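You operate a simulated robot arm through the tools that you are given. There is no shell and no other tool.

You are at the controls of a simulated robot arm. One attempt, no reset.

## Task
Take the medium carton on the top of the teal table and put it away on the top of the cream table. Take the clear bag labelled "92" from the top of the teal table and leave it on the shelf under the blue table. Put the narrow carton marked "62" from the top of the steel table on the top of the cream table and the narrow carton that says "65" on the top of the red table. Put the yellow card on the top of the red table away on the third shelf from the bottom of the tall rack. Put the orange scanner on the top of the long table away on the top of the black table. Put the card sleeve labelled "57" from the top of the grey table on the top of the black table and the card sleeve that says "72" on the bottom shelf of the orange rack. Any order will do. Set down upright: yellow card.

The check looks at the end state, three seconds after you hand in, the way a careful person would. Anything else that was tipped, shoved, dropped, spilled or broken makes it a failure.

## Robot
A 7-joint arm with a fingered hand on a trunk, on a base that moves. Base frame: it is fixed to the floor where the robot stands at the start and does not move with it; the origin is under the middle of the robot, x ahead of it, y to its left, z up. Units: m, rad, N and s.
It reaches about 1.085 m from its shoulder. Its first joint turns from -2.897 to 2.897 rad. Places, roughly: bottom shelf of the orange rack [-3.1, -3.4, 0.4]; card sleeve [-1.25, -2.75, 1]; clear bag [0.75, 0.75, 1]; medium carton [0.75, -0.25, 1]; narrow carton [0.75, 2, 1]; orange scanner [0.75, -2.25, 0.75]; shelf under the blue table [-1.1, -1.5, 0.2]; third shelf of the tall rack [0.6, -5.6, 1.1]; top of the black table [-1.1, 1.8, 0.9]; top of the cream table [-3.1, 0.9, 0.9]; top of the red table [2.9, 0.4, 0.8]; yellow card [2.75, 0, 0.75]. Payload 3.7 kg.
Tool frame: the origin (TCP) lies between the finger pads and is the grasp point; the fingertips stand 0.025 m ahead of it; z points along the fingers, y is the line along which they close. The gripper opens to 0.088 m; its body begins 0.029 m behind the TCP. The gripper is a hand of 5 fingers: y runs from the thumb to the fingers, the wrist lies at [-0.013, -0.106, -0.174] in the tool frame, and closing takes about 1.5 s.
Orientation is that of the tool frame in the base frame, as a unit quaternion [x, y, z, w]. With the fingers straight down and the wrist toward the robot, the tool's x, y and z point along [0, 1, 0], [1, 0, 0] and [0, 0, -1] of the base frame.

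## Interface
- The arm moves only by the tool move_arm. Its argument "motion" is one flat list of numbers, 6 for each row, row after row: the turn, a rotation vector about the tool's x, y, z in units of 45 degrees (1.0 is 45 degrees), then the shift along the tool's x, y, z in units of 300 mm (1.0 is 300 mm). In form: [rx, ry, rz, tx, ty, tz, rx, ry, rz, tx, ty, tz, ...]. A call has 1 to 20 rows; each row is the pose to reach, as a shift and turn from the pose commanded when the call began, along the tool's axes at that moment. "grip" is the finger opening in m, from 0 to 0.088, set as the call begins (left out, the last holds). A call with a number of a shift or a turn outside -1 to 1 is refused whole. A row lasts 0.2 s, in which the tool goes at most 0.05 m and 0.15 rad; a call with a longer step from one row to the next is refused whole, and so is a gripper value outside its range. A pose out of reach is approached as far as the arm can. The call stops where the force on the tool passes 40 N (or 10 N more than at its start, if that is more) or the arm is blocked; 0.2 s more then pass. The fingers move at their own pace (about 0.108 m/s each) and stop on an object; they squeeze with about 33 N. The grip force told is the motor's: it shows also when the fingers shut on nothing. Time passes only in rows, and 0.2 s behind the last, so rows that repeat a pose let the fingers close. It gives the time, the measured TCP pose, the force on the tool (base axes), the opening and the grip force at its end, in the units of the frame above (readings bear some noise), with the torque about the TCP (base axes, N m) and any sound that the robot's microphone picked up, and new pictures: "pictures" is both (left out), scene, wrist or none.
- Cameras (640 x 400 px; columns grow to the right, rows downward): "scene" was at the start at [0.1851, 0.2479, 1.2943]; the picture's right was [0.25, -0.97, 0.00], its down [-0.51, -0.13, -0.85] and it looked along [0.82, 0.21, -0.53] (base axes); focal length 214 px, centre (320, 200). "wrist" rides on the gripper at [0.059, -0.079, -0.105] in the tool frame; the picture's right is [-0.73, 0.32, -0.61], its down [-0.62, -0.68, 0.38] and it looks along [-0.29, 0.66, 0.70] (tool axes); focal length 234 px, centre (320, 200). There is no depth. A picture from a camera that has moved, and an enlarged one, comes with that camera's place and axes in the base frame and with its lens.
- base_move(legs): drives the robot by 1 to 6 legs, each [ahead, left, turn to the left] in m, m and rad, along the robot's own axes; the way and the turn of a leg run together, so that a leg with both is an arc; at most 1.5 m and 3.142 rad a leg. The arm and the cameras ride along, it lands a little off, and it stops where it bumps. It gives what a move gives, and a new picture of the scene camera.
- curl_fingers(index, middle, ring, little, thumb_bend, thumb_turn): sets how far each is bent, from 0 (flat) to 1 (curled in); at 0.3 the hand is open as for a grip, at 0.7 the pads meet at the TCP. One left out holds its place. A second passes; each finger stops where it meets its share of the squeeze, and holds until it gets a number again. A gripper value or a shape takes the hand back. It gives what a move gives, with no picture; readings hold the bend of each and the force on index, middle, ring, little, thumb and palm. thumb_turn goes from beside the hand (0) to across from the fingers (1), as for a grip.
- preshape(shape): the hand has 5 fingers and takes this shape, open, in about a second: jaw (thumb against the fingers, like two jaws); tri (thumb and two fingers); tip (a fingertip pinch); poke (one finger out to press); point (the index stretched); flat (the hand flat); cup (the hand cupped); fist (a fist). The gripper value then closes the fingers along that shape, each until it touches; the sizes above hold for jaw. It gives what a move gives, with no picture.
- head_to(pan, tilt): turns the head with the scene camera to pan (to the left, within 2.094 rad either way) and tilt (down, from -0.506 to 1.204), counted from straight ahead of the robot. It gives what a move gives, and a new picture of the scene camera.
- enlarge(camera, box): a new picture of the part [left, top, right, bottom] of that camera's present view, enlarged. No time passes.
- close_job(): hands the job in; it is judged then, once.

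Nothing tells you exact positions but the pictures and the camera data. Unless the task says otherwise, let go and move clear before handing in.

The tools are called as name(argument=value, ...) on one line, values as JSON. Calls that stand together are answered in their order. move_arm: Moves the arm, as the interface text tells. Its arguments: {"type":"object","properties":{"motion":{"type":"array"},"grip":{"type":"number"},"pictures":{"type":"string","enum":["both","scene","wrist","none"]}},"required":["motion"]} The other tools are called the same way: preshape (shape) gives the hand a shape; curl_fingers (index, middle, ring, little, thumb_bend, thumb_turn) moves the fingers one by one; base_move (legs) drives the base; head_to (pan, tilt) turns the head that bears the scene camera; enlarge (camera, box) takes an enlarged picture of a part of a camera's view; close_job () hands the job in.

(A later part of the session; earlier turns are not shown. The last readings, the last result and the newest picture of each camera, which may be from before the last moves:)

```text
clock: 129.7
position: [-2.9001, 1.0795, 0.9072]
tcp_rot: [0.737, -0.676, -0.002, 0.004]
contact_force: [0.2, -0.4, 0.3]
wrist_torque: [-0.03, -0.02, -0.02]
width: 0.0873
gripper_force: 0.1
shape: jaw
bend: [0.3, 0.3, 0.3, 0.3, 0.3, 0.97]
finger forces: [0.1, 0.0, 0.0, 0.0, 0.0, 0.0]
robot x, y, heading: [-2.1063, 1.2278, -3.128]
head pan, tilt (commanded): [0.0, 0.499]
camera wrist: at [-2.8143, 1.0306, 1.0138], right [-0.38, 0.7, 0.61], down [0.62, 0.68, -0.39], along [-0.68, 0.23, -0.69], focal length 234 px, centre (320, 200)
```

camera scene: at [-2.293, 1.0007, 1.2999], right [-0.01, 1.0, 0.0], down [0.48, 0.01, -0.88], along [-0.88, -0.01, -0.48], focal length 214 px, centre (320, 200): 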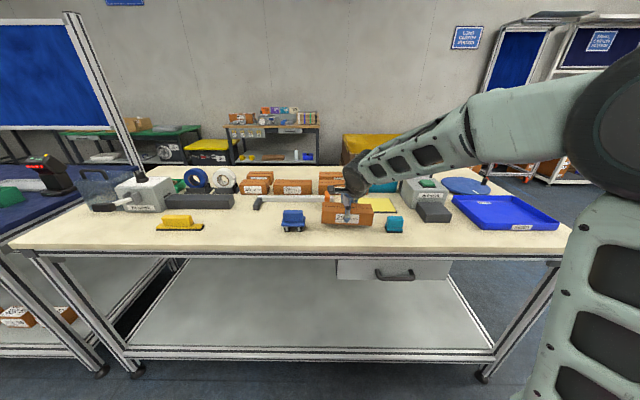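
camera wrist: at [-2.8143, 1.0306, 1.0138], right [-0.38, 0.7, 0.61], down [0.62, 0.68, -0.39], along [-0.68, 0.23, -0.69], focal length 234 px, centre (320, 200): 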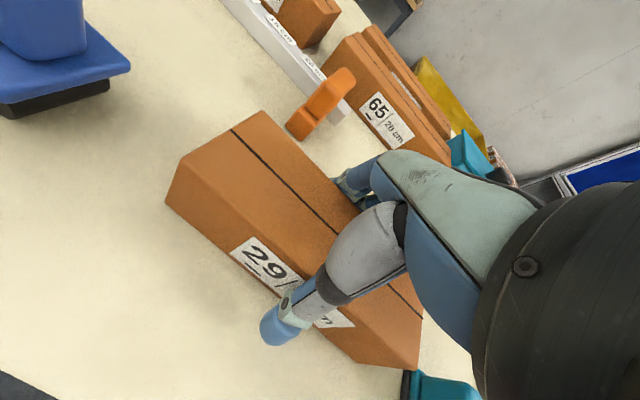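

Released cleanly. I raise the hand straight up.

move_arm(motion=[0, 0, 0, 0, 0, -0.05, 0, 0, 0, 0, 0, -0.15, 0, 0, 0, 0, 0, -0.3, 0, 0, 0, 0, 0, -0.45, 0, 0, 0, 0, 0, -0.6, 0, 0, 0, 0, 0, -0.75, 0, 0, 0, 0, 0, -0.9, 0, 0, 0, 0, 0, -0.95], pictures="both")

```text
clock: 131.5
position: [-2.8957, 1.08, 1.1935]
tcp_rot: [0.737, -0.675, -0.001, 0.004]
contact_force: [0.0, -0.3, -0.8]
wrist_torque: [-0.02, 0.01, -0.05]
width: 0.0878
gripper_force: 0.1
shape: jaw
bend: [0.3, 0.3, 0.3, 0.3, 0.3, 0.97]
finger forces: [0.0, 0.0, 0.0, 0.1, 0.1, 0.0]
robot x, y, heading: [-2.1009, 1.2315, -3.132]
head pan, tilt (commanded): [0.0, 0.499]
camera scene: at [-2.2929, 1.0008, 1.2999], right [-0.01, 1.0, 0.0], down [0.48, 0.01, -0.88], along [-0.88, -0.01, -0.48], focal length 214 px, centre (320, 200)
camera wrist: at [-2.8121, 1.0303, 1.2993], right [-0.38, 0.7, 0.61], down [0.62, 0.68, -0.39], along [-0.68, 0.23, -0.69], focal length 234 px, centre (320, 200)
```

scene: 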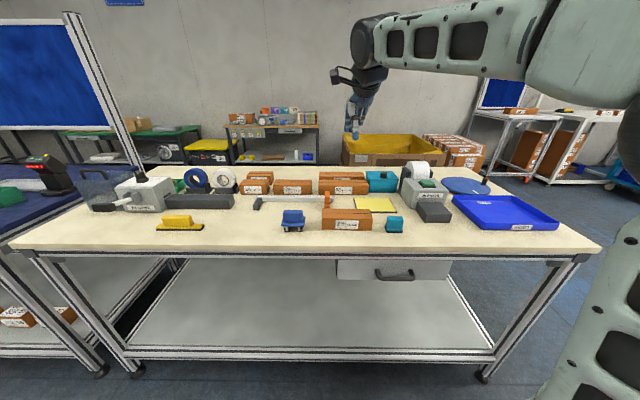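
wrist: 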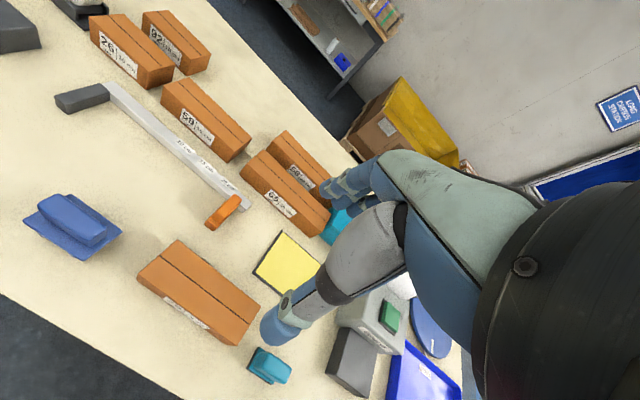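

The carton is placed well. I retract the arm to the travel pose.

move_arm(motion=[0, 0, 0, -0.076, -0.121, 0, 0, 0, 0, -0.152, -0.242, 0, 0, 0, 0, -0.228, -0.362, 0, 0, 0, 0, -0.305, -0.483, 0, 0, 0, 0, -0.381, -0.604, 0, 0, 0, 0, -0.457, -0.725, 0], pictures="none")

move_arm(motion=[0, 0, 0, -0.076, -0.121, 0, 0, 0, 0, -0.152, -0.242, 0, 0, 0, 0, -0.228, -0.362, 0, 0, 0, 0, -0.305, -0.483, 0, 0, 0, 0, -0.381, -0.604, 0, 0, 0, 0, -0.457, -0.725, 0, 0, 0, 0, -0.457, -0.725, 0], pictures="none")

base_move(legs=[[0, -1.0, 0], [0, -1.05, 0], [0, 0, -1.571], [0, 0, -1.571], [1.3, 0, 0]])

```text
clock: 132.9
position: [-2.6912, 1.2374, 1.1934]
tcp_rot: [0.737, -0.676, -0.001, 0.004]
contact_force: [-0.1, 0.6, -0.5]
wrist_torque: [-0.04, 0.0, 0.01]
width: 0.0876
gripper_force: 0.1
shape: jaw
bend: [0.3, 0.3, 0.3, 0.3, 0.3, 0.97]
finger forces: [0.0, 0.1, 0.0, 0.0, 0.0, 0.1]
robot x, y, heading: [-2.1003, 1.2248, -3.128]
head pan, tilt (commanded): [0.0, 0.499]
```

```text
clock: 134.5
position: [-2.4863, 1.3927, 1.1912]
tcp_rot: [0.737, -0.676, -0.001, 0.003]
contact_force: [-0.5, 0.4, 0.1]
wrist_torque: [0.04, -0.05, 0.01]
width: 0.0875
gripper_force: 0.0
shape: jaw
bend: [0.3, 0.3, 0.3, 0.3, 0.3, 0.97]
finger forces: [0.0, 0.0, 0.1, 0.1, 0.0, 0.0]
robot x, y, heading: [-2.1058, 1.23, -3.131]
head pan, tilt (commanded): [0.0, 0.499]
```

```text
clock: 158.4
position: [-0.4552, 3.119, 1.1916]
tcp_rot: [0.677, 0.736, 0.004, 0.002]
contact_force: [-0.6, 0.5, 0.6]
wrist_torque: [0.01, -0.04, 0.02]
width: 0.0877
gripper_force: 0.1
shape: jaw
bend: [0.3, 0.3, 0.3, 0.3, 0.3, 0.97]
finger forces: [0.1, 0.0, 0.0, 0.1, 0.0, 0.0]
robot x, y, heading: [-0.838, 3.2852, 0.011]
head pan, tilt (commanded): [0.0, 0.499]
camera scene: at [-0.6516, 3.5113, 1.2999], right [0.01, -1.0, 0.0], down [-0.48, 0.0, -0.88], along [0.88, 0.01, -0.48], focal length 214 px, centre (320, 200)
```

scene: 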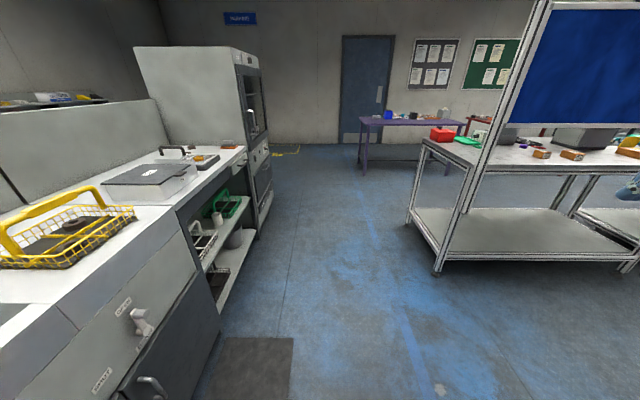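

The way east along y≈3.28 is clear. I drive to the aisle beyond the steel table and turn to face it from the open side.

base_move(legs=[[1.35, 0, -0.011], [1.34, 0, 0], [0, 0, -1.571], [1.4, 0, 0], [0, 0, -1.571]])

head_to(pan=-0.3, tilt=0.6)

```text
clock: 185.7
position: [1.4325, 2.0581, 1.1914]
tcp_rot: [0.726, -0.688, -0.002, 0.004]
contact_force: [0.1, -0.6, -0.6]
wrist_torque: [0.0, 0.01, 0.01]
width: 0.0877
gripper_force: 0.1
shape: jaw
bend: [0.3, 0.3, 0.3, 0.3, 0.3, 0.97]
finger forces: [0.0, 0.0, 0.0, 0.1, 0.0, 0.1]
robot x, y, heading: [1.8102, 1.882, 3.121]
head pan, tilt (commanded): [0.0, 0.499]
camera scene: at [1.6133, 1.6613, 1.2999], right [0.02, 1.0, 0.0], down [0.48, -0.01, -0.88], along [-0.88, 0.02, -0.48], focal length 214 px, centre (320, 200)
```

scene: 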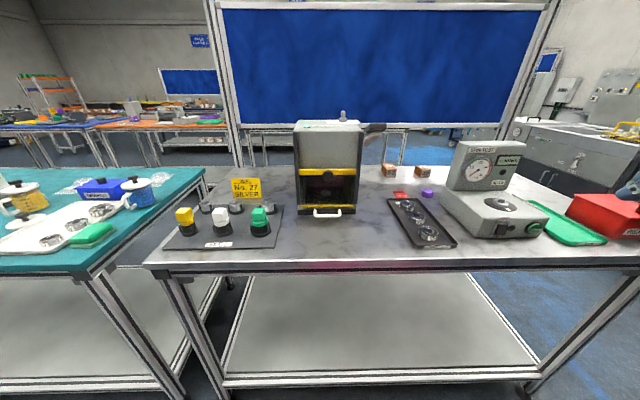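

```text
clock: 186.5
position: [1.4319, 2.0592, 1.191]
tcp_rot: [0.726, -0.688, -0.002, 0.005]
contact_force: [-0.7, -0.4, 0.0]
wrist_torque: [0.0, -0.02, 0.0]
width: 0.0877
gripper_force: 0.1
shape: jaw
bend: [0.3, 0.3, 0.3, 0.3, 0.3, 0.97]
finger forces: [0.1, 0.0, 0.1, 0.1, 0.0, 0.0]
robot x, y, heading: [1.8079, 1.8855, 3.123]
head pan, tilt (commanded): [-0.3, 0.6]
camera scene: at [1.6203, 1.6873, 1.2908], right [0.31, 0.95, 0.0], down [0.54, -0.18, -0.83], along [-0.78, 0.26, -0.56], focal length 214 px, centre (320, 200)
```

scene: 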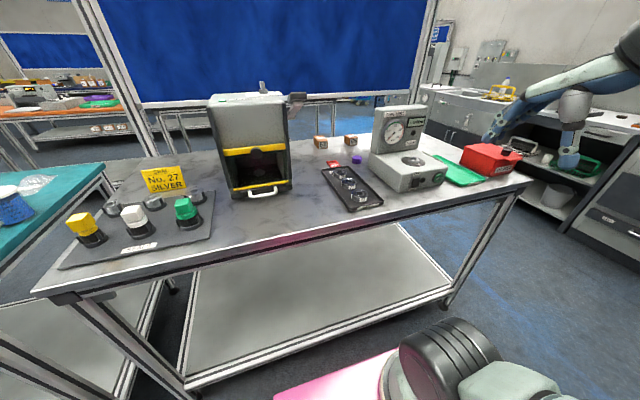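

The cartons stand near the panel side, with the machine and gauge before them. I enlarge to read labels.

enlarge(camera="scene", box=[290, 110, 410, 185])

head_to(pan=0.1, tilt=0.6)

enlarge(camera="scene", box=[200, 80, 500, 267])

enlarge(camera="wrist", box=[0, 0, 360, 225])

```text
5.33 times, centred on (350, 148) of scene
camera zoom: at [1.6203, 1.6873, 1.2908], right [0.31, 0.95, 0.0], down [0.54, -0.18, -0.83], along [-0.78, 0.26, -0.56], focal length 1144 px, centre (160, 480)
```

zoom: 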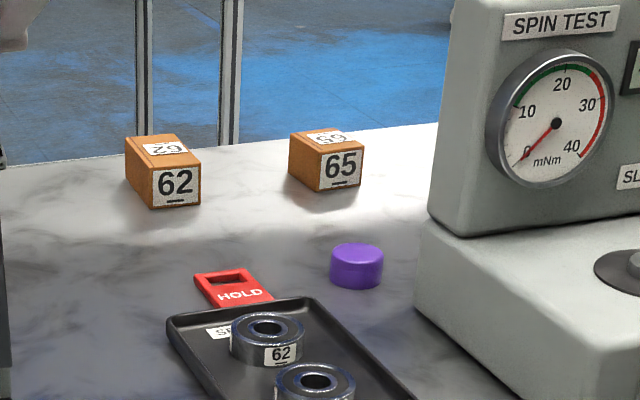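

```text
clock: 187.3
position: [1.4323, 2.058, 1.1908]
tcp_rot: [0.726, -0.687, -0.001, 0.004]
contact_force: [-0.9, -0.4, 0.5]
wrist_torque: [-0.01, -0.02, -0.02]
width: 0.0877
gripper_force: 0.0
shape: jaw
bend: [0.3, 0.3, 0.3, 0.3, 0.3, 0.97]
finger forces: [0.0, 0.1, 0.0, 0.0, 0.1, 0.0]
robot x, y, heading: [1.8075, 1.8839, 3.122]
head pan, tilt (commanded): [0.099, 0.6]
camera scene: at [1.6161, 1.6526, 1.2908], right [-0.08, 1.0, 0.0], down [0.56, 0.04, -0.83], along [-0.82, -0.07, -0.56], focal length 214 px, centre (320, 200)
```

scene: 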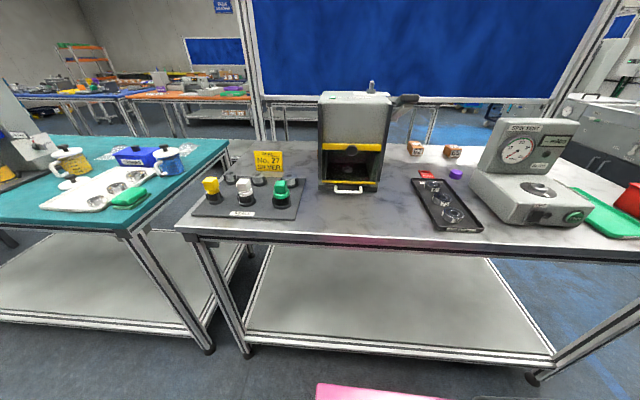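

```text
2.13 times, centred on (350, 174) of scene
camera zoom: at [1.6161, 1.6526, 1.2908], right [-0.08, 1.0, 0.0], down [0.56, 0.04, -0.83], along [-0.82, -0.07, -0.56], focal length 458 px, centre (256, 256)
```

zoom: 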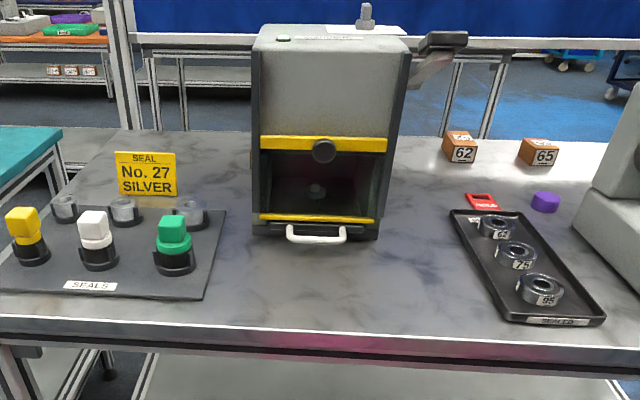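

```text
1.78 times, centred on (180, 112) of wrist
camera zoom: at [1.515, 2.0072, 1.2964], right [-0.36, 0.71, 0.61], down [0.64, 0.66, -0.39], along [-0.68, 0.25, -0.69], focal length 416 px, centre (569, 356)
```

zoom: 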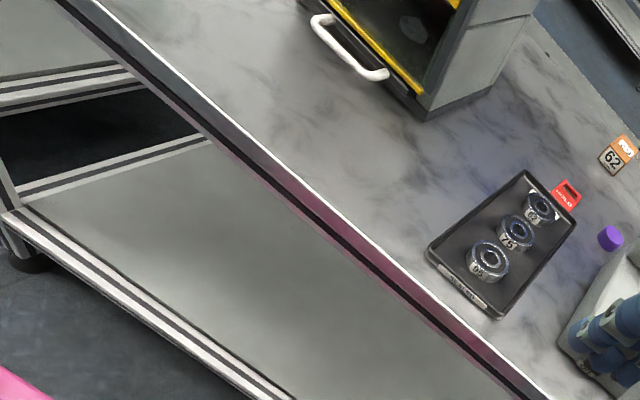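

I can read 62 and 65 on the two small cartons near the panel, at about (0.62, 2.02) and (0.63, 2.18). I move the base nearer to the table and look again for accurate geometry.

base_move(legs=[[0.14, 0, 0.02]])

head_to(pan=-0.45, tilt=0.6)

enlarge(camera="scene", box=[220, 60, 460, 210])

```text
clock: 188.7
position: [1.2879, 2.0545, 1.1901]
tcp_rot: [0.733, -0.68, -0.001, 0.004]
contact_force: [-0.3, 0.7, -0.3]
wrist_torque: [0.0, -0.01, -0.04]
width: 0.0877
gripper_force: 0.0
shape: jaw
bend: [0.3, 0.3, 0.3, 0.3, 0.3, 0.97]
finger forces: [0.1, 0.0, 0.1, 0.0, 0.0, 0.1]
robot x, y, heading: [1.6759, 1.8832, -3.142]
head pan, tilt (commanded): [0.099, 0.6]
camera scene: at [1.4803, 1.6502, 1.2908], right [-0.1, 1.0, 0.0], down [0.56, 0.06, -0.83], along [-0.82, -0.08, -0.56], focal length 214 px, centre (320, 200)
```

scene: 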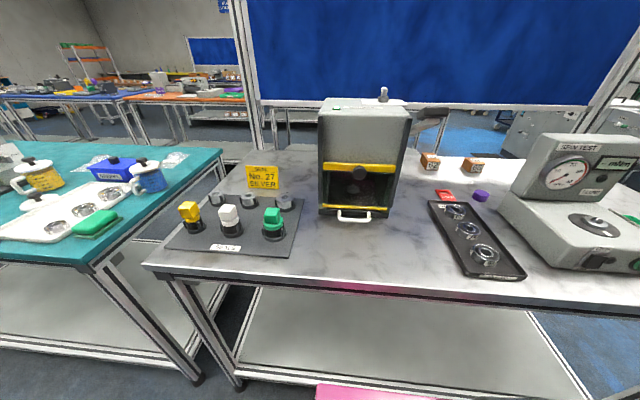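

```text
clock: 189.7
position: [1.2882, 2.0522, 1.191]
tcp_rot: [0.732, -0.682, -0.001, 0.004]
contact_force: [0.9, -1.0, -0.1]
wrist_torque: [0.02, 0.01, 0.01]
width: 0.0879
gripper_force: 0.0
shape: jaw
bend: [0.3, 0.3, 0.3, 0.3, 0.3, 0.97]
finger forces: [0.1, 0.0, 0.1, 0.1, 0.0, 0.0]
robot x, y, heading: [1.6725, 1.8838, -3.144]
head pan, tilt (commanded): [-0.45, 0.6]
camera scene: at [1.4886, 1.6974, 1.2908], right [0.43, 0.9, 0.0], down [0.51, -0.25, -0.83], along [-0.74, 0.36, -0.56], focal length 214 px, centre (320, 200)
```

scene: 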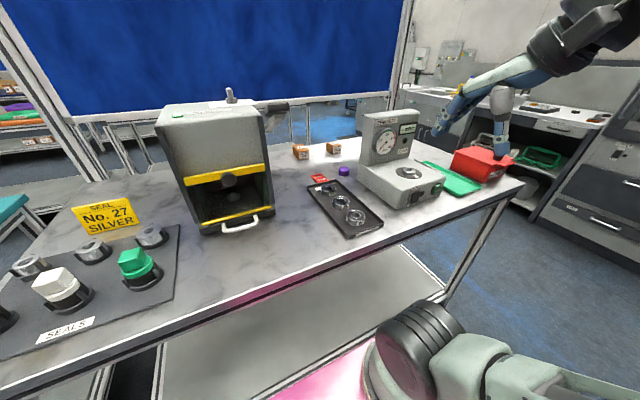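

```text
2.67 times, centred on (340, 135) of scene
camera zoom: at [1.4886, 1.6974, 1.2908], right [0.43, 0.9, 0.0], down [0.51, -0.25, -0.83], along [-0.74, 0.36, -0.56], focal length 572 px, centre (267, 373)
```

zoom: 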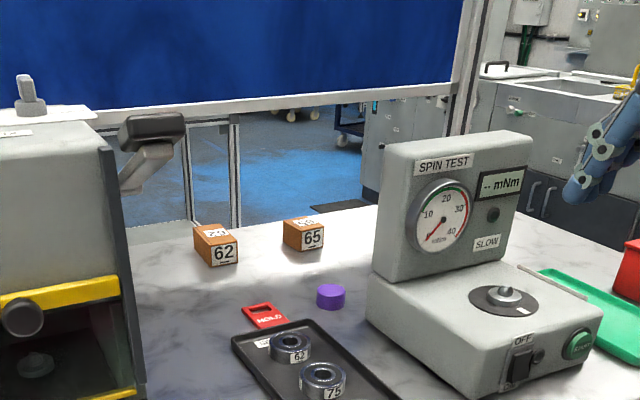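

The best access to both cartons is from the north end of the steel table (free corridor between the panel and the gauge). I drive around to that end and face -y.

base_move(legs=[[-0.15, 0, 0], [0, -1.42, 0], [0.97, 0, 0], [0, 0, 1.571]])

head_to(pan=-0.1, tilt=0.65)

```text
clock: 206.1
position: [0.6842, 2.918, 1.1905]
tcp_rot: [0.999, 0.036, 0.002, 0.003]
contact_force: [0.7, -0.1, -0.2]
wrist_torque: [-0.02, 0.02, -0.03]
width: 0.0878
gripper_force: 0.0
shape: jaw
bend: [0.3, 0.3, 0.3, 0.3, 0.3, 0.97]
finger forces: [0.1, 0.0, 0.1, 0.0, 0.0, 0.0]
robot x, y, heading: [0.855, 3.2977, -1.571]
head pan, tilt (commanded): [-0.45, 0.6]
camera scene: at [1.0387, 3.1197, 1.2908], right [-0.9, 0.44, 0.0], down [0.25, 0.51, -0.83], along [-0.36, -0.74, -0.56], focal length 214 px, centre (320, 200)
```

scene: 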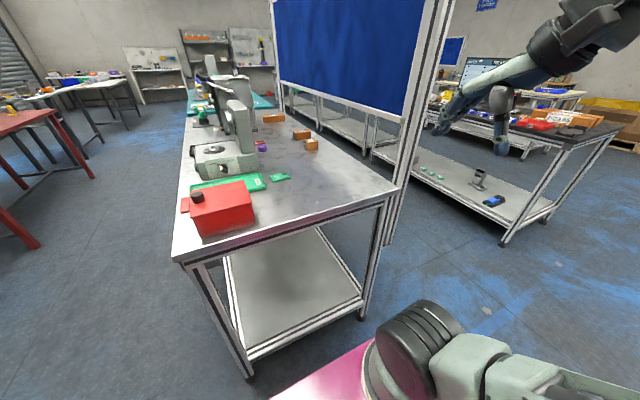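

```text
clock: 206.9
position: [0.6843, 2.9176, 1.1912]
tcp_rot: [0.999, 0.035, 0.002, 0.004]
contact_force: [0.2, 0.7, 0.7]
wrist_torque: [0.03, 0.02, -0.04]
width: 0.0879
gripper_force: 0.0
shape: jaw
bend: [0.3, 0.3, 0.3, 0.3, 0.3, 0.97]
finger forces: [0.0, 0.1, 0.0, 0.2, 0.1, 0.1]
robot x, y, heading: [0.8543, 3.2975, -1.577]
head pan, tilt (commanded): [-0.099, 0.649]
camera scene: at [1.0685, 3.1128, 1.2865], right [-0.99, 0.1, 0.0], down [0.06, 0.6, -0.8], along [-0.08, -0.79, -0.6], focal length 214 px, centre (320, 200)
```

scene: 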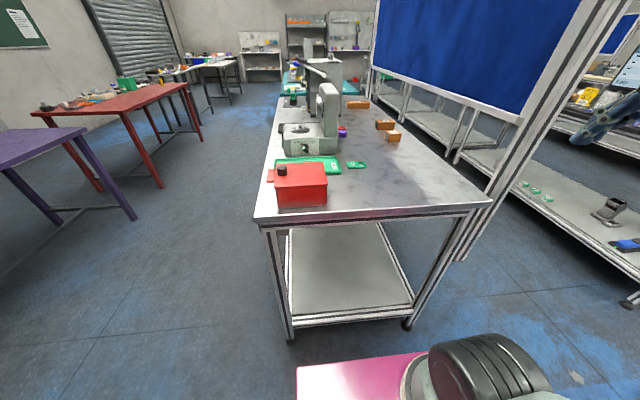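

Now both cartons are well exposed from this side. I approach the table end and bring the hand over the cartons.

base_move(legs=[[0.19, 0, 0.006]])

enlarge(camera="scene", box=[260, 80, 500, 230])

```text
clock: 208.5
position: [0.6858, 2.7278, 1.1914]
tcp_rot: [0.999, 0.038, 0.002, 0.004]
contact_force: [-0.4, -0.1, -0.1]
wrist_torque: [0.0, -0.02, 0.01]
width: 0.0876
gripper_force: 0.1
shape: jaw
bend: [0.3, 0.3, 0.3, 0.3, 0.3, 0.97]
finger forces: [0.1, 0.1, 0.1, 0.0, 0.1, 0.0]
robot x, y, heading: [0.8571, 3.1104, -1.567]
head pan, tilt (commanded): [-0.099, 0.649]
camera scene: at [1.0693, 2.9236, 1.2865], right [-1.0, 0.1, 0.0], down [0.06, 0.6, -0.8], along [-0.08, -0.79, -0.6], focal length 214 px, centre (320, 200)
```

scene: 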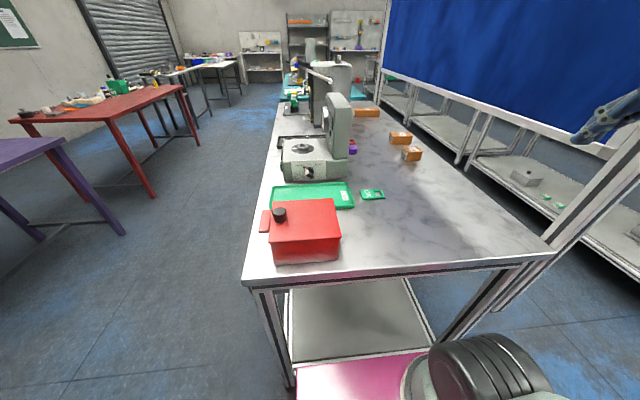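

```text
2.67 times, centred on (380, 155) of scene
camera zoom: at [1.0693, 2.9236, 1.2865], right [-1.0, 0.1, 0.0], down [0.06, 0.6, -0.8], along [-0.08, -0.79, -0.6], focal length 572 px, centre (160, 320)
```

zoom: 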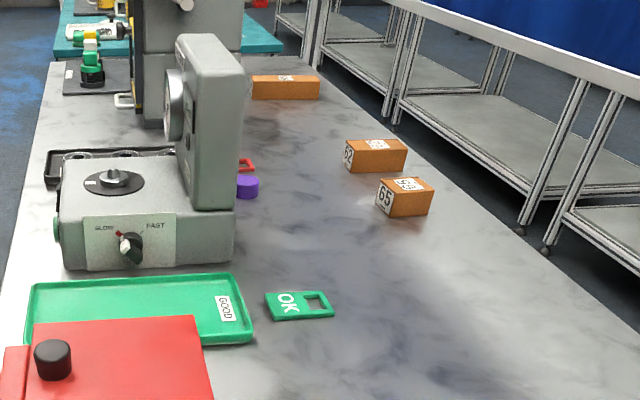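

Cartons: 62 at about (0.617, 2.02), 65 at about (0.632, 2.176). I extend the hand toward 62 at height, aligning the tool with the table.

move_arm(motion=[0, 0, 0.014, -0.025, 0.143, 0, 0, 0, 0.028, -0.05, 0.286, 0, 0, 0, 0.042, -0.075, 0.429, 0, 0, 0, 0.055, -0.1, 0.571, 0, 0, 0, 0.069, -0.125, 0.714, 0, 0, 0, 0.083, -0.15, 0.857, 0, 0, 0, 0.097, -0.175, 1.0, 0], grip=0.088, pictures="none")

move_arm(motion=[0, 0, 0, -0.012, 0.14, 0.033, 0, 0, 0, -0.025, 0.281, 0.067, 0, 0, 0, -0.037, 0.421, 0.1, 0, 0, 0, -0.05, 0.562, 0.133, 0, 0, 0, -0.062, 0.702, 0.167, 0, 0, 0, -0.075, 0.843, 0.2, 0, 0, 0, -0.087, 0.983, 0.233, 0, 0, 0, -0.087, 0.983, 0.233], pictures="both")

enlarge(camera="wrist", box=[140, 80, 380, 230])

```text
clock: 210.1
position: [0.6563, 2.4242, 1.1934]
tcp_rot: [1.0, -0.001, 0.002, 0.004]
contact_force: [0.2, -0.4, 0.4]
wrist_torque: [0.0, 0.02, -0.01]
width: 0.0878
gripper_force: 0.2
shape: jaw
bend: [0.3, 0.3, 0.3, 0.3, 0.3, 0.97]
finger forces: [0.0, 0.1, 0.1, 0.0, 0.0, 0.0]
robot x, y, heading: [0.8496, 3.1088, -1.565]
head pan, tilt (commanded): [-0.099, 0.649]
```

```text
clock: 211.9
position: [0.6322, 2.1257, 1.1256]
tcp_rot: [1.0, 0.0, 0.002, 0.004]
contact_force: [0.1, 0.6, -0.6]
wrist_torque: [-0.01, -0.03, 0.01]
width: 0.0878
gripper_force: 0.1
shape: jaw
bend: [0.3, 0.3, 0.3, 0.3, 0.3, 0.97]
finger forces: [0.0, 0.0, 0.0, 0.1, 0.1, 0.1]
robot x, y, heading: [0.8528, 3.106, -1.571]
head pan, tilt (commanded): [-0.099, 0.649]
camera scene: at [1.0693, 2.9236, 1.2865], right [-1.0, 0.1, 0.0], down [0.06, 0.6, -0.8], along [-0.08, -0.79, -0.6], focal length 214 px, centre (320, 200)
camera wrist: at [0.69, 2.208, 1.2313], right [-0.73, -0.32, 0.61], down [-0.62, 0.68, -0.39], along [-0.29, -0.66, -0.69], focal length 234 px, centre (320, 200)
```

scene: 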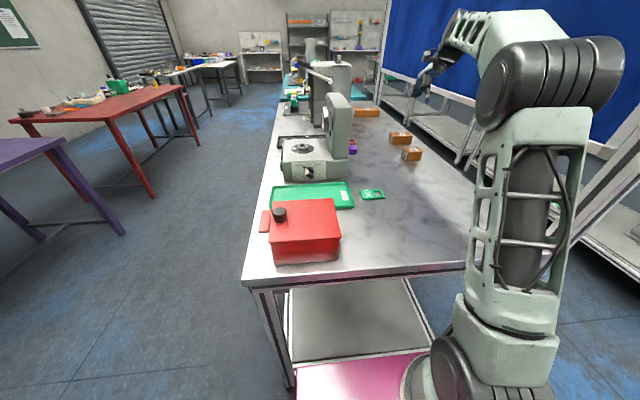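
wrist: 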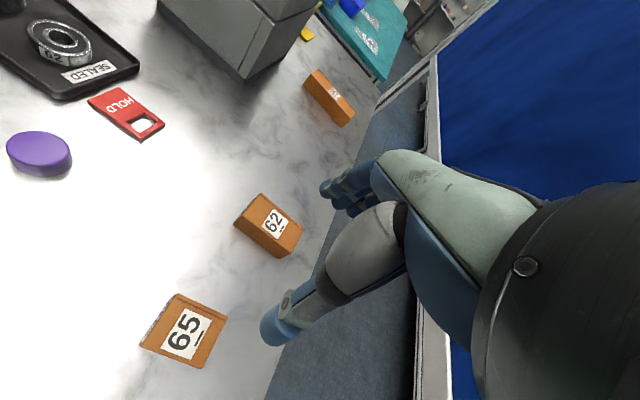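

```text
2.67 times, centred on (260, 155) of wrist
camera zoom: at [0.69, 2.208, 1.2313], right [-0.73, -0.32, 0.61], down [-0.62, 0.68, -0.39], along [-0.29, -0.66, -0.69], focal length 624 px, centre (480, 320)
```

zoom: 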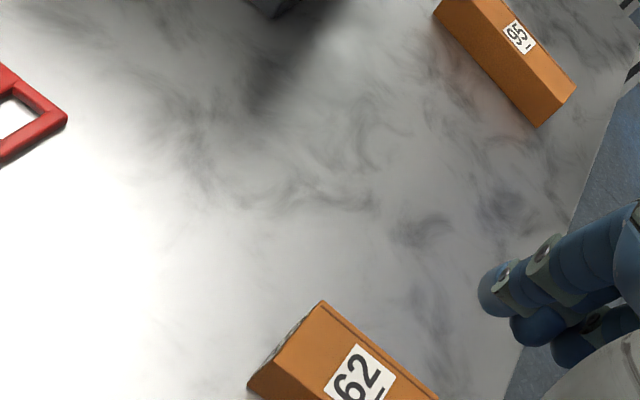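

The third carton is "95", so 62 and 65 are clear. I zoom on 62 for exact corners.

enlarge(camera="wrist", box=[130, 180, 320, 299])

```text
3.36 times, centred on (225, 240) of wrist
camera zoom: at [0.69, 2.208, 1.2313], right [-0.73, -0.32, 0.61], down [-0.62, 0.68, -0.39], along [-0.29, -0.66, -0.69], focal length 787 px, centre (639, 67)
```

zoom: 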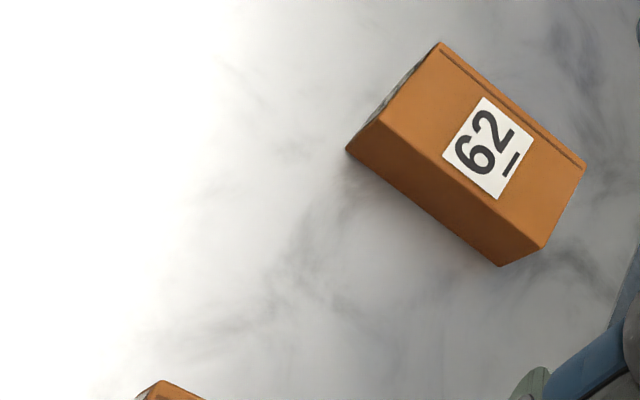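

Carton 62 is centred at (0.6155, 2.022), 0.089 × 0.05, aligned with the axes. I move over it and descend.

move_arm(motion=[0, 0, 0, -0.02, 0.115, 0, 0, 0, 0, -0.04, 0.23, 0, 0, 0, 0, -0.056, 0.346, 0, 0, 0, 0, -0.056, 0.346, 0.15, 0, 0, 0, -0.056, 0.346, 0.3, 0, 0, 0, -0.056, 0.346, 0.4, 0, 0, 0, -0.056, 0.346, 0.5, 0, 0, 0, -0.056, 0.346, 0.5], grip=0.088, pictures="wrist")

```text
clock: 213.7
position: [0.6119, 2.023, 0.9761]
tcp_rot: [1.0, 0.0, 0.002, 0.003]
contact_force: [-0.2, 0.3, 0.4]
wrist_torque: [0.01, 0.0, 0.04]
width: 0.0881
gripper_force: 0.0
shape: jaw
bend: [0.3, 0.3, 0.3, 0.3, 0.3, 0.97]
finger forces: [0.1, 0.0, 0.0, 0.1, 0.0, 0.0]
robot x, y, heading: [0.8494, 3.1104, -1.565]
head pan, tilt (commanded): [-0.099, 0.649]
camera wrist: at [0.6699, 2.1042, 1.0814], right [-0.73, -0.32, 0.61], down [-0.62, 0.68, -0.39], along [-0.29, -0.66, -0.69], focal length 234 px, centre (320, 200)
```

wrist: 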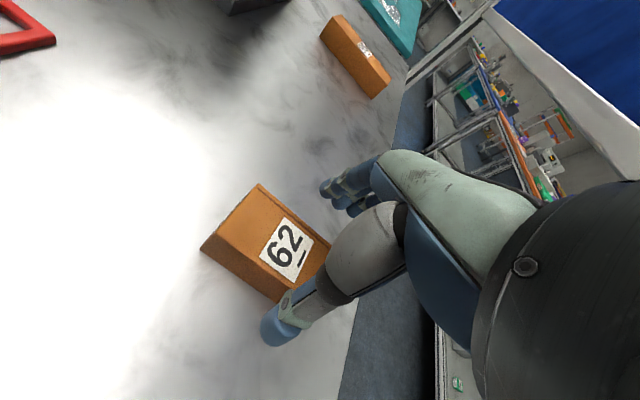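

move_arm(motion=[0, 0, 0, 0.01, 0, 0.05, 0, 0, 0, 0.01, 0, 0.1, 0, 0, 0, 0.01, 0, 0.15, 0, 0, 0, 0.01, 0, 0.15], grip=0.088, pictures="wrist")

```text
clock: 214.7
position: [0.6153, 2.0225, 0.9323]
tcp_rot: [1.0, 0.0, 0.002, 0.005]
contact_force: [0.6, 0.4, -0.4]
wrist_torque: [0.03, 0.01, 0.01]
width: 0.0879
gripper_force: 0.1
shape: jaw
bend: [0.3, 0.3, 0.3, 0.3, 0.3, 0.97]
finger forces: [0.1, 0.1, 0.0, 0.1, 0.0, 0.1]
robot x, y, heading: [0.8575, 3.1089, -1.564]
head pan, tilt (commanded): [-0.099, 0.649]
camera wrist: at [0.6739, 2.1054, 1.037], right [-0.73, -0.32, 0.61], down [-0.62, 0.68, -0.39], along [-0.29, -0.66, -0.69], focal length 234 px, centre (320, 200)
```

wrist: 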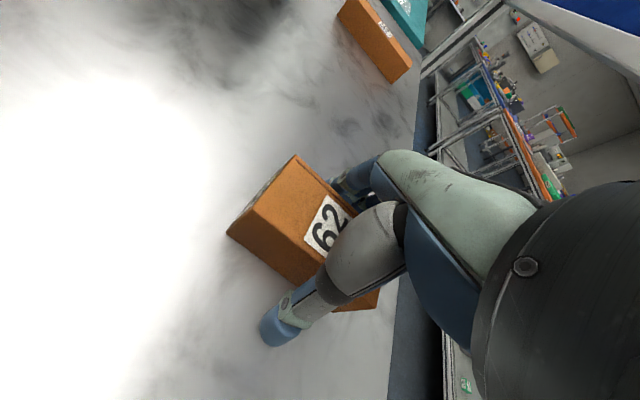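

move_arm(motion=[0, 0, 0, 0, 0, 0.005, 0, 0, 0, 0, 0, 0.005, 0, 0, 0, 0, 0, 0.005, 0, 0, 0, 0, 0, 0.005, 0, 0, 0, 0, 0, 0.005, 0, 0, 0, 0, 0, 0.005, 0, 0, 0, 0, 0, 0.005, 0, 0, 0, 0, 0, 0.005], grip=0.0, pictures="wrist")

```text
clock: 216.5
position: [0.6159, 2.0241, 0.9293]
tcp_rot: [1.0, -0.001, 0.002, 0.003]
contact_force: [-1.4, -0.2, -0.6]
wrist_torque: [0.04, -0.01, 0.04]
width: 0.0439
gripper_force: 33.0
shape: jaw
bend: [0.74, 0.44, 0.42, 0.43, 0.71, 0.99]
finger forces: [15.9, 8.6, 3.9, 2.0, 30.2, 0.0]
robot x, y, heading: [0.8507, 3.1098, -1.568]
head pan, tilt (commanded): [-0.099, 0.649]
camera wrist: at [0.6743, 2.1053, 1.0357], right [-0.73, -0.32, 0.61], down [-0.62, 0.68, -0.39], along [-0.29, -0.66, -0.69], focal length 234 px, centre (320, 200)
```

wrist: 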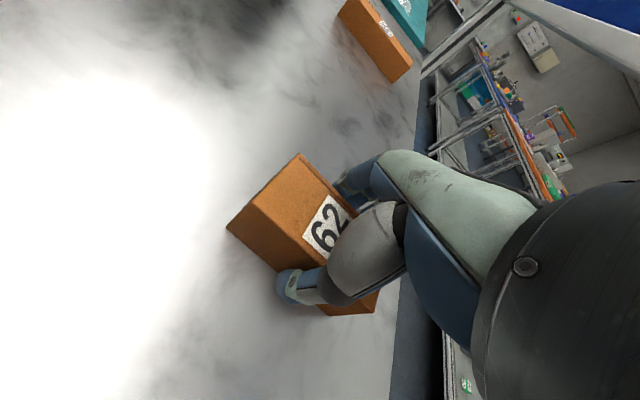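

Gripped (33 N, width 0.044). I lift it up and check.

move_arm(motion=[0, 0, 0, 0, 0, -0.04, 0, 0, 0, 0, 0, -0.1, 0, 0, 0, 0, 0, -0.2, 0, 0, 0, 0, 0, -0.35, 0, 0, 0, 0, 0, -0.5, 0, 0, 0, 0, 0, -0.65, 0, 0, 0, 0, 0, -0.8, 0, 0, 0, 0, 0, -0.88], pictures="both")

```text
clock: 218.3
position: [0.6302, 2.0533, 1.1748]
tcp_rot: [1.0, -0.001, 0.002, 0.004]
contact_force: [-0.9, 0.0, -1.7]
wrist_torque: [0.0, -0.01, 0.04]
width: 0.0434
gripper_force: 33.1
shape: jaw
bend: [0.74, 0.44, 0.43, 0.44, 0.71, 0.98]
finger forces: [16.7, 8.4, 3.9, 1.3, 30.5, 0.0]
out of reach, approached as far as the arm can: row 7, 8
robot x, y, heading: [0.8545, 3.1087, -1.57]
head pan, tilt (commanded): [-0.099, 0.649]
camera scene: at [1.0691, 2.9236, 1.2866], right [-1.0, 0.1, 0.0], down [0.06, 0.6, -0.8], along [-0.08, -0.79, -0.6], focal length 214 px, centre (320, 200)
camera wrist: at [0.6891, 2.1356, 1.281], right [-0.73, -0.32, 0.61], down [-0.62, 0.68, -0.39], along [-0.29, -0.66, -0.69], focal length 234 px, centre (320, 200)
```

scene: 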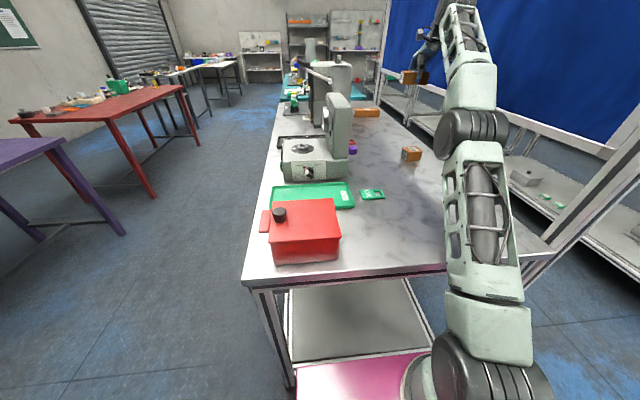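
wrist: 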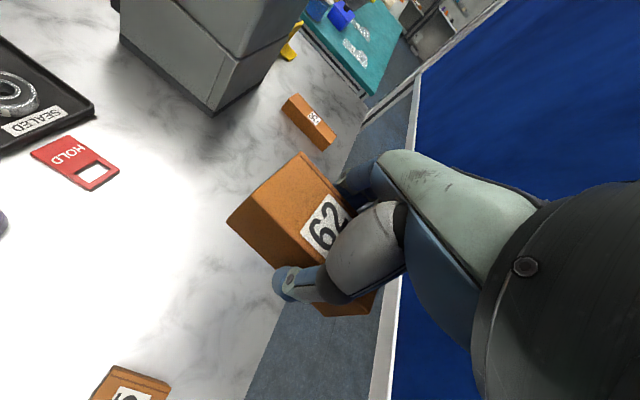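

Carton 62 is held. I retract it toward the travel pose.

move_arm(motion=[0, 0, 0, 0.02, -0.15, 0, 0, 0, 0, 0.04, -0.3, 0, 0, 0, 0, 0.06, -0.45, 0, 0, 0, 0, 0.08, -0.6, 0, 0, 0, 0, 0.1, -0.75, 0, 0, 0, 0, 0.1, -0.9, 0, 0, 0, 0, 0.1, -1.0, 0], pictures="none")

move_arm(motion=[0, 0, 0, 0.02, -0.15, 0, 0, 0, 0, 0.04, -0.3, 0, 0, 0, 0, 0.06, -0.45, 0, 0, 0, 0, 0.08, -0.6, 0, 0, 0, 0, 0.1, -0.75, 0, 0, 0, 0, 0.1, -0.9, 0, 0, 0, 0, 0.1, -1.0, 0, 0, 0, 0, 0.1, -1.0, 0], pictures="both")

```text
clock: 219.9
position: [0.6597, 2.3532, 1.1707]
tcp_rot: [1.0, -0.002, 0.002, 0.004]
contact_force: [0.5, 0.0, -2.1]
wrist_torque: [0.04, -0.02, 0.02]
width: 0.043
gripper_force: 32.7
shape: jaw
bend: [0.74, 0.44, 0.43, 0.44, 0.72, 0.98]
finger forces: [16.7, 8.4, 4.0, 1.2, 30.1, 0.0]
robot x, y, heading: [0.8514, 3.1114, -1.567]
head pan, tilt (commanded): [-0.099, 0.649]
```

```text
clock: 221.7
position: [0.6901, 2.6517, 1.1688]
tcp_rot: [1.0, 0.0, 0.002, 0.003]
contact_force: [0.2, 0.0, -1.9]
wrist_torque: [0.02, -0.02, 0.0]
width: 0.0429
gripper_force: 32.9
shape: jaw
bend: [0.74, 0.44, 0.43, 0.44, 0.72, 0.98]
finger forces: [16.8, 8.3, 4.0, 1.1, 30.2, 0.1]
robot x, y, heading: [0.857, 3.1099, -1.567]
head pan, tilt (commanded): [-0.099, 0.649]
camera scene: at [1.0693, 2.9235, 1.2865], right [-1.0, 0.1, 0.0], down [0.06, 0.6, -0.8], along [-0.08, -0.79, -0.6], focal length 214 px, centre (320, 200)
camera wrist: at [0.7491, 2.7339, 1.2744], right [-0.73, -0.32, 0.61], down [-0.62, 0.68, -0.39], along [-0.29, -0.66, -0.69], focal length 234 px, centre (320, 200)
```

scene: 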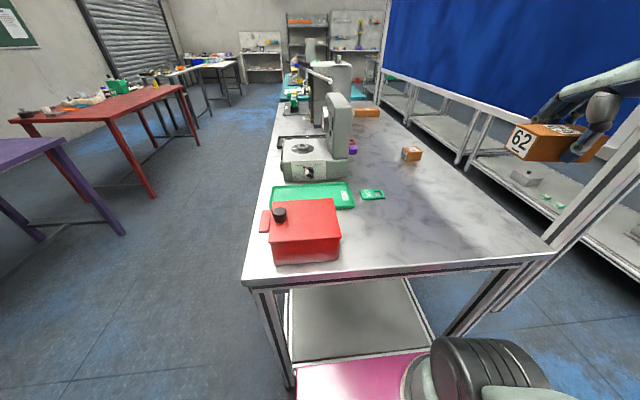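
wrist: 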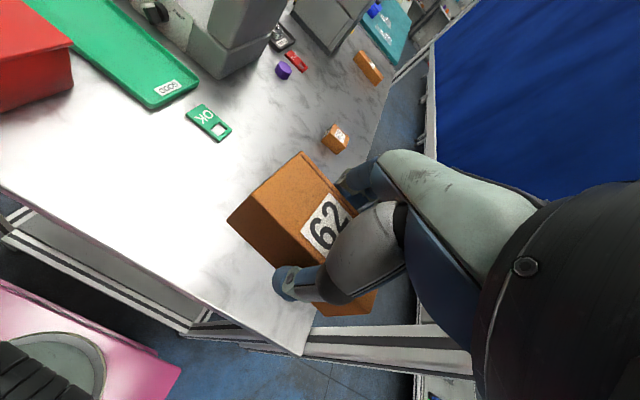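

Both views show 62 held firmly. I drive back around to the cream table.

base_move(legs=[[-0.18, 0, 0], [0, 0, -1.575], [1.48, 0, 0], [1.47, 0, 0], [0, 1.2, 0], [0, 1.18, 0]])

head_to(pan=0.0, tilt=0.55)

```text
clock: 252.1
position: [-2.5655, 1.1568, 1.1688]
tcp_rot: [-0.704, 0.71, 0.001, -0.003]
contact_force: [0.3, 1.0, -1.3]
wrist_torque: [0.0, -0.03, 0.02]
width: 0.0429
gripper_force: 33.4
shape: jaw
bend: [0.74, 0.44, 0.43, 0.44, 0.72, 0.98]
finger forces: [16.5, 8.3, 4.0, 1.0, 29.7, 0.0]
robot x, y, heading: [-2.1103, 0.9881, 3.137]
head pan, tilt (commanded): [-0.099, 0.649]
camera scene: at [-2.2992, 0.7732, 1.2865], right [0.11, 0.99, 0.0], down [0.6, -0.06, -0.8], along [-0.79, 0.09, -0.6], focal length 214 px, centre (320, 200)
```

scene: 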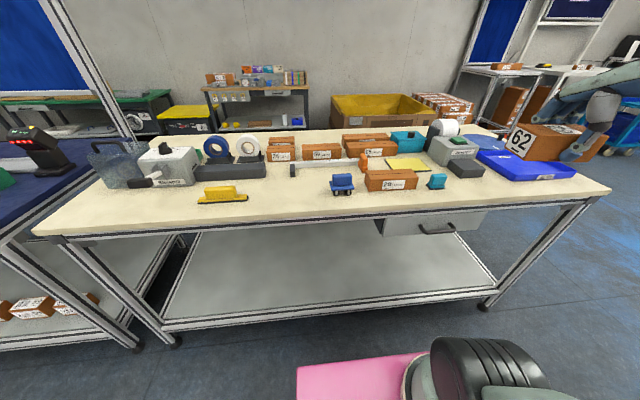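

```text
clock: 252.8
position: [-2.5654, 1.1553, 1.1685]
tcp_rot: [-0.704, 0.711, 0.002, -0.003]
contact_force: [0.3, 0.2, -2.1]
wrist_torque: [0.06, -0.05, 0.0]
width: 0.0428
gripper_force: 33.0
shape: jaw
bend: [0.74, 0.44, 0.43, 0.44, 0.72, 0.98]
finger forces: [16.6, 8.3, 3.9, 1.0, 29.7, 0.0]
robot x, y, heading: [-2.1142, 0.9868, 3.134]
head pan, tilt (commanded): [0.0, 0.55]
camera scene: at [-2.3026, 0.7646, 1.2953], right [0.01, 1.0, 0.0], down [0.52, 0.0, -0.85], along [-0.85, 0.01, -0.52], focal length 214 px, centre (320, 200)
```

scene: 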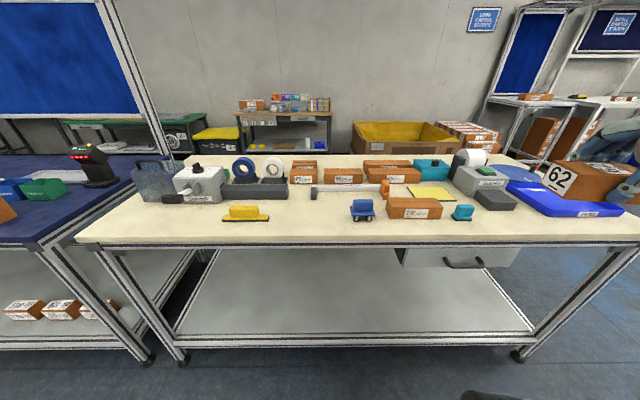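

The gap between the yellow item and the blue clamp (y 0.60–0.87) is free. I move 62 over its centre.

move_arm(motion=[0, 0, 0, 0.117, 0.083, 0, 0, 0, 0, 0.234, 0.167, 0, 0, 0, 0, 0.351, 0.25, 0, 0, 0, 0, 0.469, 0.333, 0, 0, 0, 0, 0.586, 0.417, 0, 0, 0, 0, 0.703, 0.5, 0], pictures="none")

move_arm(motion=[0, 0, 0, 0.117, 0.083, 0, 0, 0, 0, 0.234, 0.167, 0, 0, 0, 0, 0.351, 0.25, 0, 0, 0, 0, 0.469, 0.333, 0, 0, 0, 0, 0.586, 0.417, 0, 0, 0, 0, 0.703, 0.5, 0.0, 0, 0, 0, 0.703, 0.5, 0.15, 0, 0, 0, 0.703, 0.5, 0.3, 0, 0, 0, 0.703, 0.5, 0.3], pictures="both")

```text
clock: 254.2
position: [-2.718, 0.9455, 1.172]
tcp_rot: [-0.704, 0.71, 0.001, -0.005]
contact_force: [0.0, -0.4, -2.2]
wrist_torque: [0.02, 0.0, -0.03]
width: 0.043
gripper_force: 33.0
shape: jaw
bend: [0.74, 0.44, 0.43, 0.44, 0.72, 0.98]
finger forces: [16.9, 8.2, 3.9, 1.0, 30.1, 0.1]
robot x, y, heading: [-2.1115, 0.9836, 3.132]
head pan, tilt (commanded): [0.0, 0.55]
```

```text
clock: 256.2
position: [-2.8693, 0.7373, 1.0831]
tcp_rot: [-0.703, 0.711, 0.003, -0.004]
contact_force: [-0.8, 0.2, -1.9]
wrist_torque: [0.03, 0.03, 0.0]
width: 0.043
gripper_force: 33.1
shape: jaw
bend: [0.74, 0.44, 0.43, 0.44, 0.72, 0.98]
finger forces: [16.7, 8.4, 3.8, 0.8, 29.8, 0.0]
robot x, y, heading: [-2.1101, 0.9896, 3.134]
head pan, tilt (commanded): [0.0, 0.55]
camera scene: at [-2.3027, 0.7645, 1.2953], right [0.01, 1.0, 0.0], down [0.52, 0.0, -0.85], along [-0.85, 0.01, -0.52], focal length 214 px, centre (320, 200)
camera wrist: at [-2.7905, 0.6797, 1.188], right [-0.31, 0.73, 0.61], down [0.68, 0.62, -0.39], along [-0.66, 0.29, -0.69], focal length 234 px, centre (320, 200)
```

scene: 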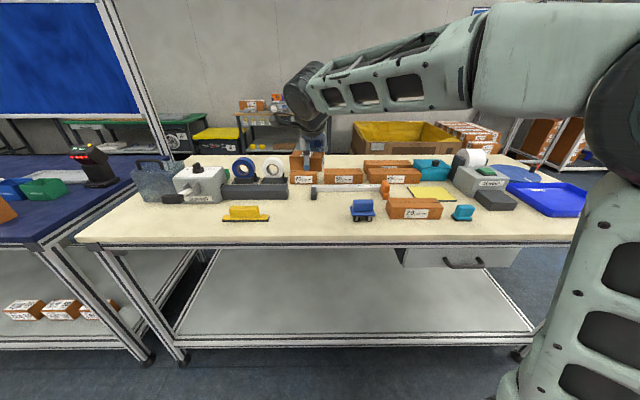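
wrist: 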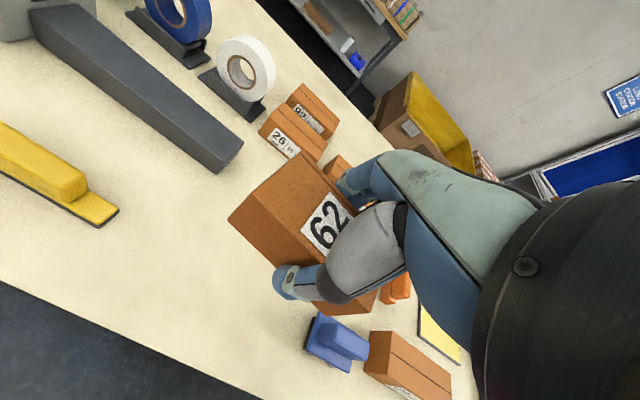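

Position is good. I lower toward the table.

move_arm(motion=[0, 0, 0, 0, 0, 0.13, 0, 0, 0, 0, 0, 0.26, 0, 0, 0, 0, 0, 0.39, 0, 0, 0, 0, 0, 0.5, 0, 0, 0, 0, 0, 0.55, 0, 0, 0, 0, 0, 0.55], pictures="none")

move_arm(motion=[0, 0, 0, 0, 0, 0.01, 0, 0, 0, 0, 0, 0.02, 0, 0, 0, 0, 0, 0.02], pictures="wrist")

```text
clock: 257.6
position: [-2.8705, 0.7349, 0.9184]
tcp_rot: [-0.704, 0.71, 0.001, -0.004]
contact_force: [-0.6, 0.2, -2.1]
wrist_torque: [-0.01, 0.03, -0.01]
width: 0.0428
gripper_force: 32.8
shape: jaw
bend: [0.74, 0.44, 0.43, 0.44, 0.72, 0.98]
finger forces: [16.7, 8.2, 3.9, 0.9, 29.7, 0.0]
robot x, y, heading: [-2.1068, 0.9875, 3.139]
head pan, tilt (commanded): [0.0, 0.55]
```

```text
clock: 258.4
position: [-2.8711, 0.7364, 0.9118]
tcp_rot: [-0.703, 0.711, 0.001, -0.004]
contact_force: [0.0, -0.1, -2.5]
wrist_torque: [0.05, 0.0, 0.02]
width: 0.0428
gripper_force: 33.2
shape: jaw
bend: [0.74, 0.44, 0.43, 0.44, 0.72, 0.98]
finger forces: [16.6, 8.3, 3.9, 0.8, 29.7, 0.0]
robot x, y, heading: [-2.1108, 0.9886, 3.14]
head pan, tilt (commanded): [0.0, 0.55]
camera wrist: at [-2.7917, 0.6785, 1.0166], right [-0.31, 0.73, 0.61], down [0.68, 0.62, -0.39], along [-0.66, 0.29, -0.69], focal length 234 px, centre (320, 200)
```

wrist: 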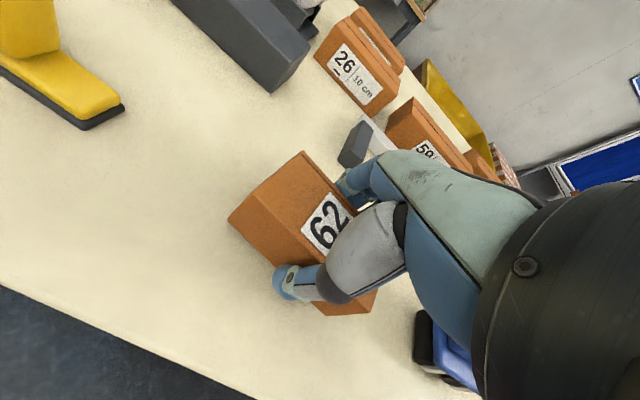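

move_arm(motion=[0, 0, 0, 0, 0, 0.008, 0, 0, 0, 0, 0, 0.016, 0, 0, 0, 0, 0, 0.024, 0, 0, 0, 0, 0, 0.024], pictures="none")

```text
clock: 259.4
position: [-2.8723, 0.7365, 0.9042]
tcp_rot: [-0.704, 0.711, 0.001, -0.004]
contact_force: [-0.7, -0.1, -1.6]
wrist_torque: [-0.01, 0.01, 0.01]
width: 0.0429
gripper_force: 33.1
shape: jaw
bend: [0.74, 0.44, 0.43, 0.44, 0.72, 0.98]
finger forces: [16.5, 8.2, 3.8, 0.8, 29.7, 0.0]
robot x, y, heading: [-2.1088, 0.9868, 3.133]
head pan, tilt (commanded): [0.0, 0.55]
```

move_arm(motion=[0, 0, 0, 0, 0, 0.008, 0, 0, 0, 0, 0, 0.016, 0, 0, 0, 0, 0, 0.016], pictures="none")

```text
clock: 260.2
position: [-2.872, 0.7356, 0.8993]
tcp_rot: [-0.703, 0.711, 0.001, -0.003]
contact_force: [0.4, 0.0, -1.1]
wrist_torque: [-0.01, -0.05, 0.0]
width: 0.0427
gripper_force: 32.9
shape: jaw
bend: [0.74, 0.44, 0.43, 0.44, 0.72, 0.98]
finger forces: [16.6, 8.2, 3.9, 0.9, 29.9, 0.0]
robot x, y, heading: [-2.1116, 0.9877, 3.127]
head pan, tilt (commanded): [0.0, 0.55]
```

move_arm(motion=[0, 0, 0, 0, 0, 0.008, 0, 0, 0, 0, 0, 0.016, 0, 0, 0, 0, 0, 0.016], pictures="wrist")

```text
clock: 261.0
position: [-2.8722, 0.736, 0.8976]
tcp_rot: [-0.703, 0.711, 0.001, -0.006]
contact_force: [-0.7, -0.6, 30.9]
wrist_torque: [0.06, 0.1, 0.09]
width: 0.0437
gripper_force: 33.4
shape: jaw
bend: [0.74, 0.44, 0.43, 0.44, 0.72, 0.98]
finger forces: [18.4, 10.2, 4.9, 1.3, 33.9, 0.0]
robot x, y, heading: [-2.1113, 0.9905, 3.133]
head pan, tilt (commanded): [0.0, 0.55]
camera wrist: at [-2.792, 0.679, 1.0026], right [-0.31, 0.73, 0.61], down [0.68, 0.61, -0.4], along [-0.66, 0.29, -0.69], focal length 234 px, centre (320, 200)
```

wrist: 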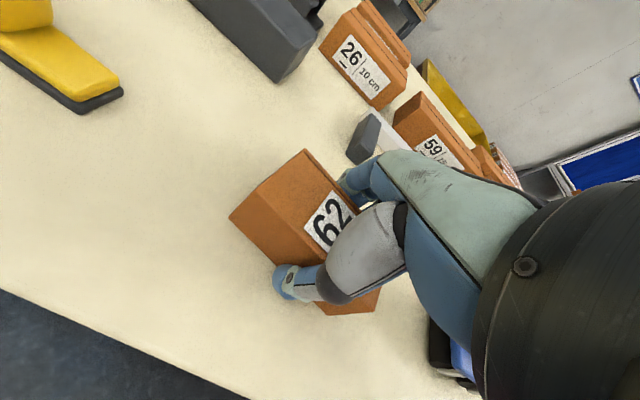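

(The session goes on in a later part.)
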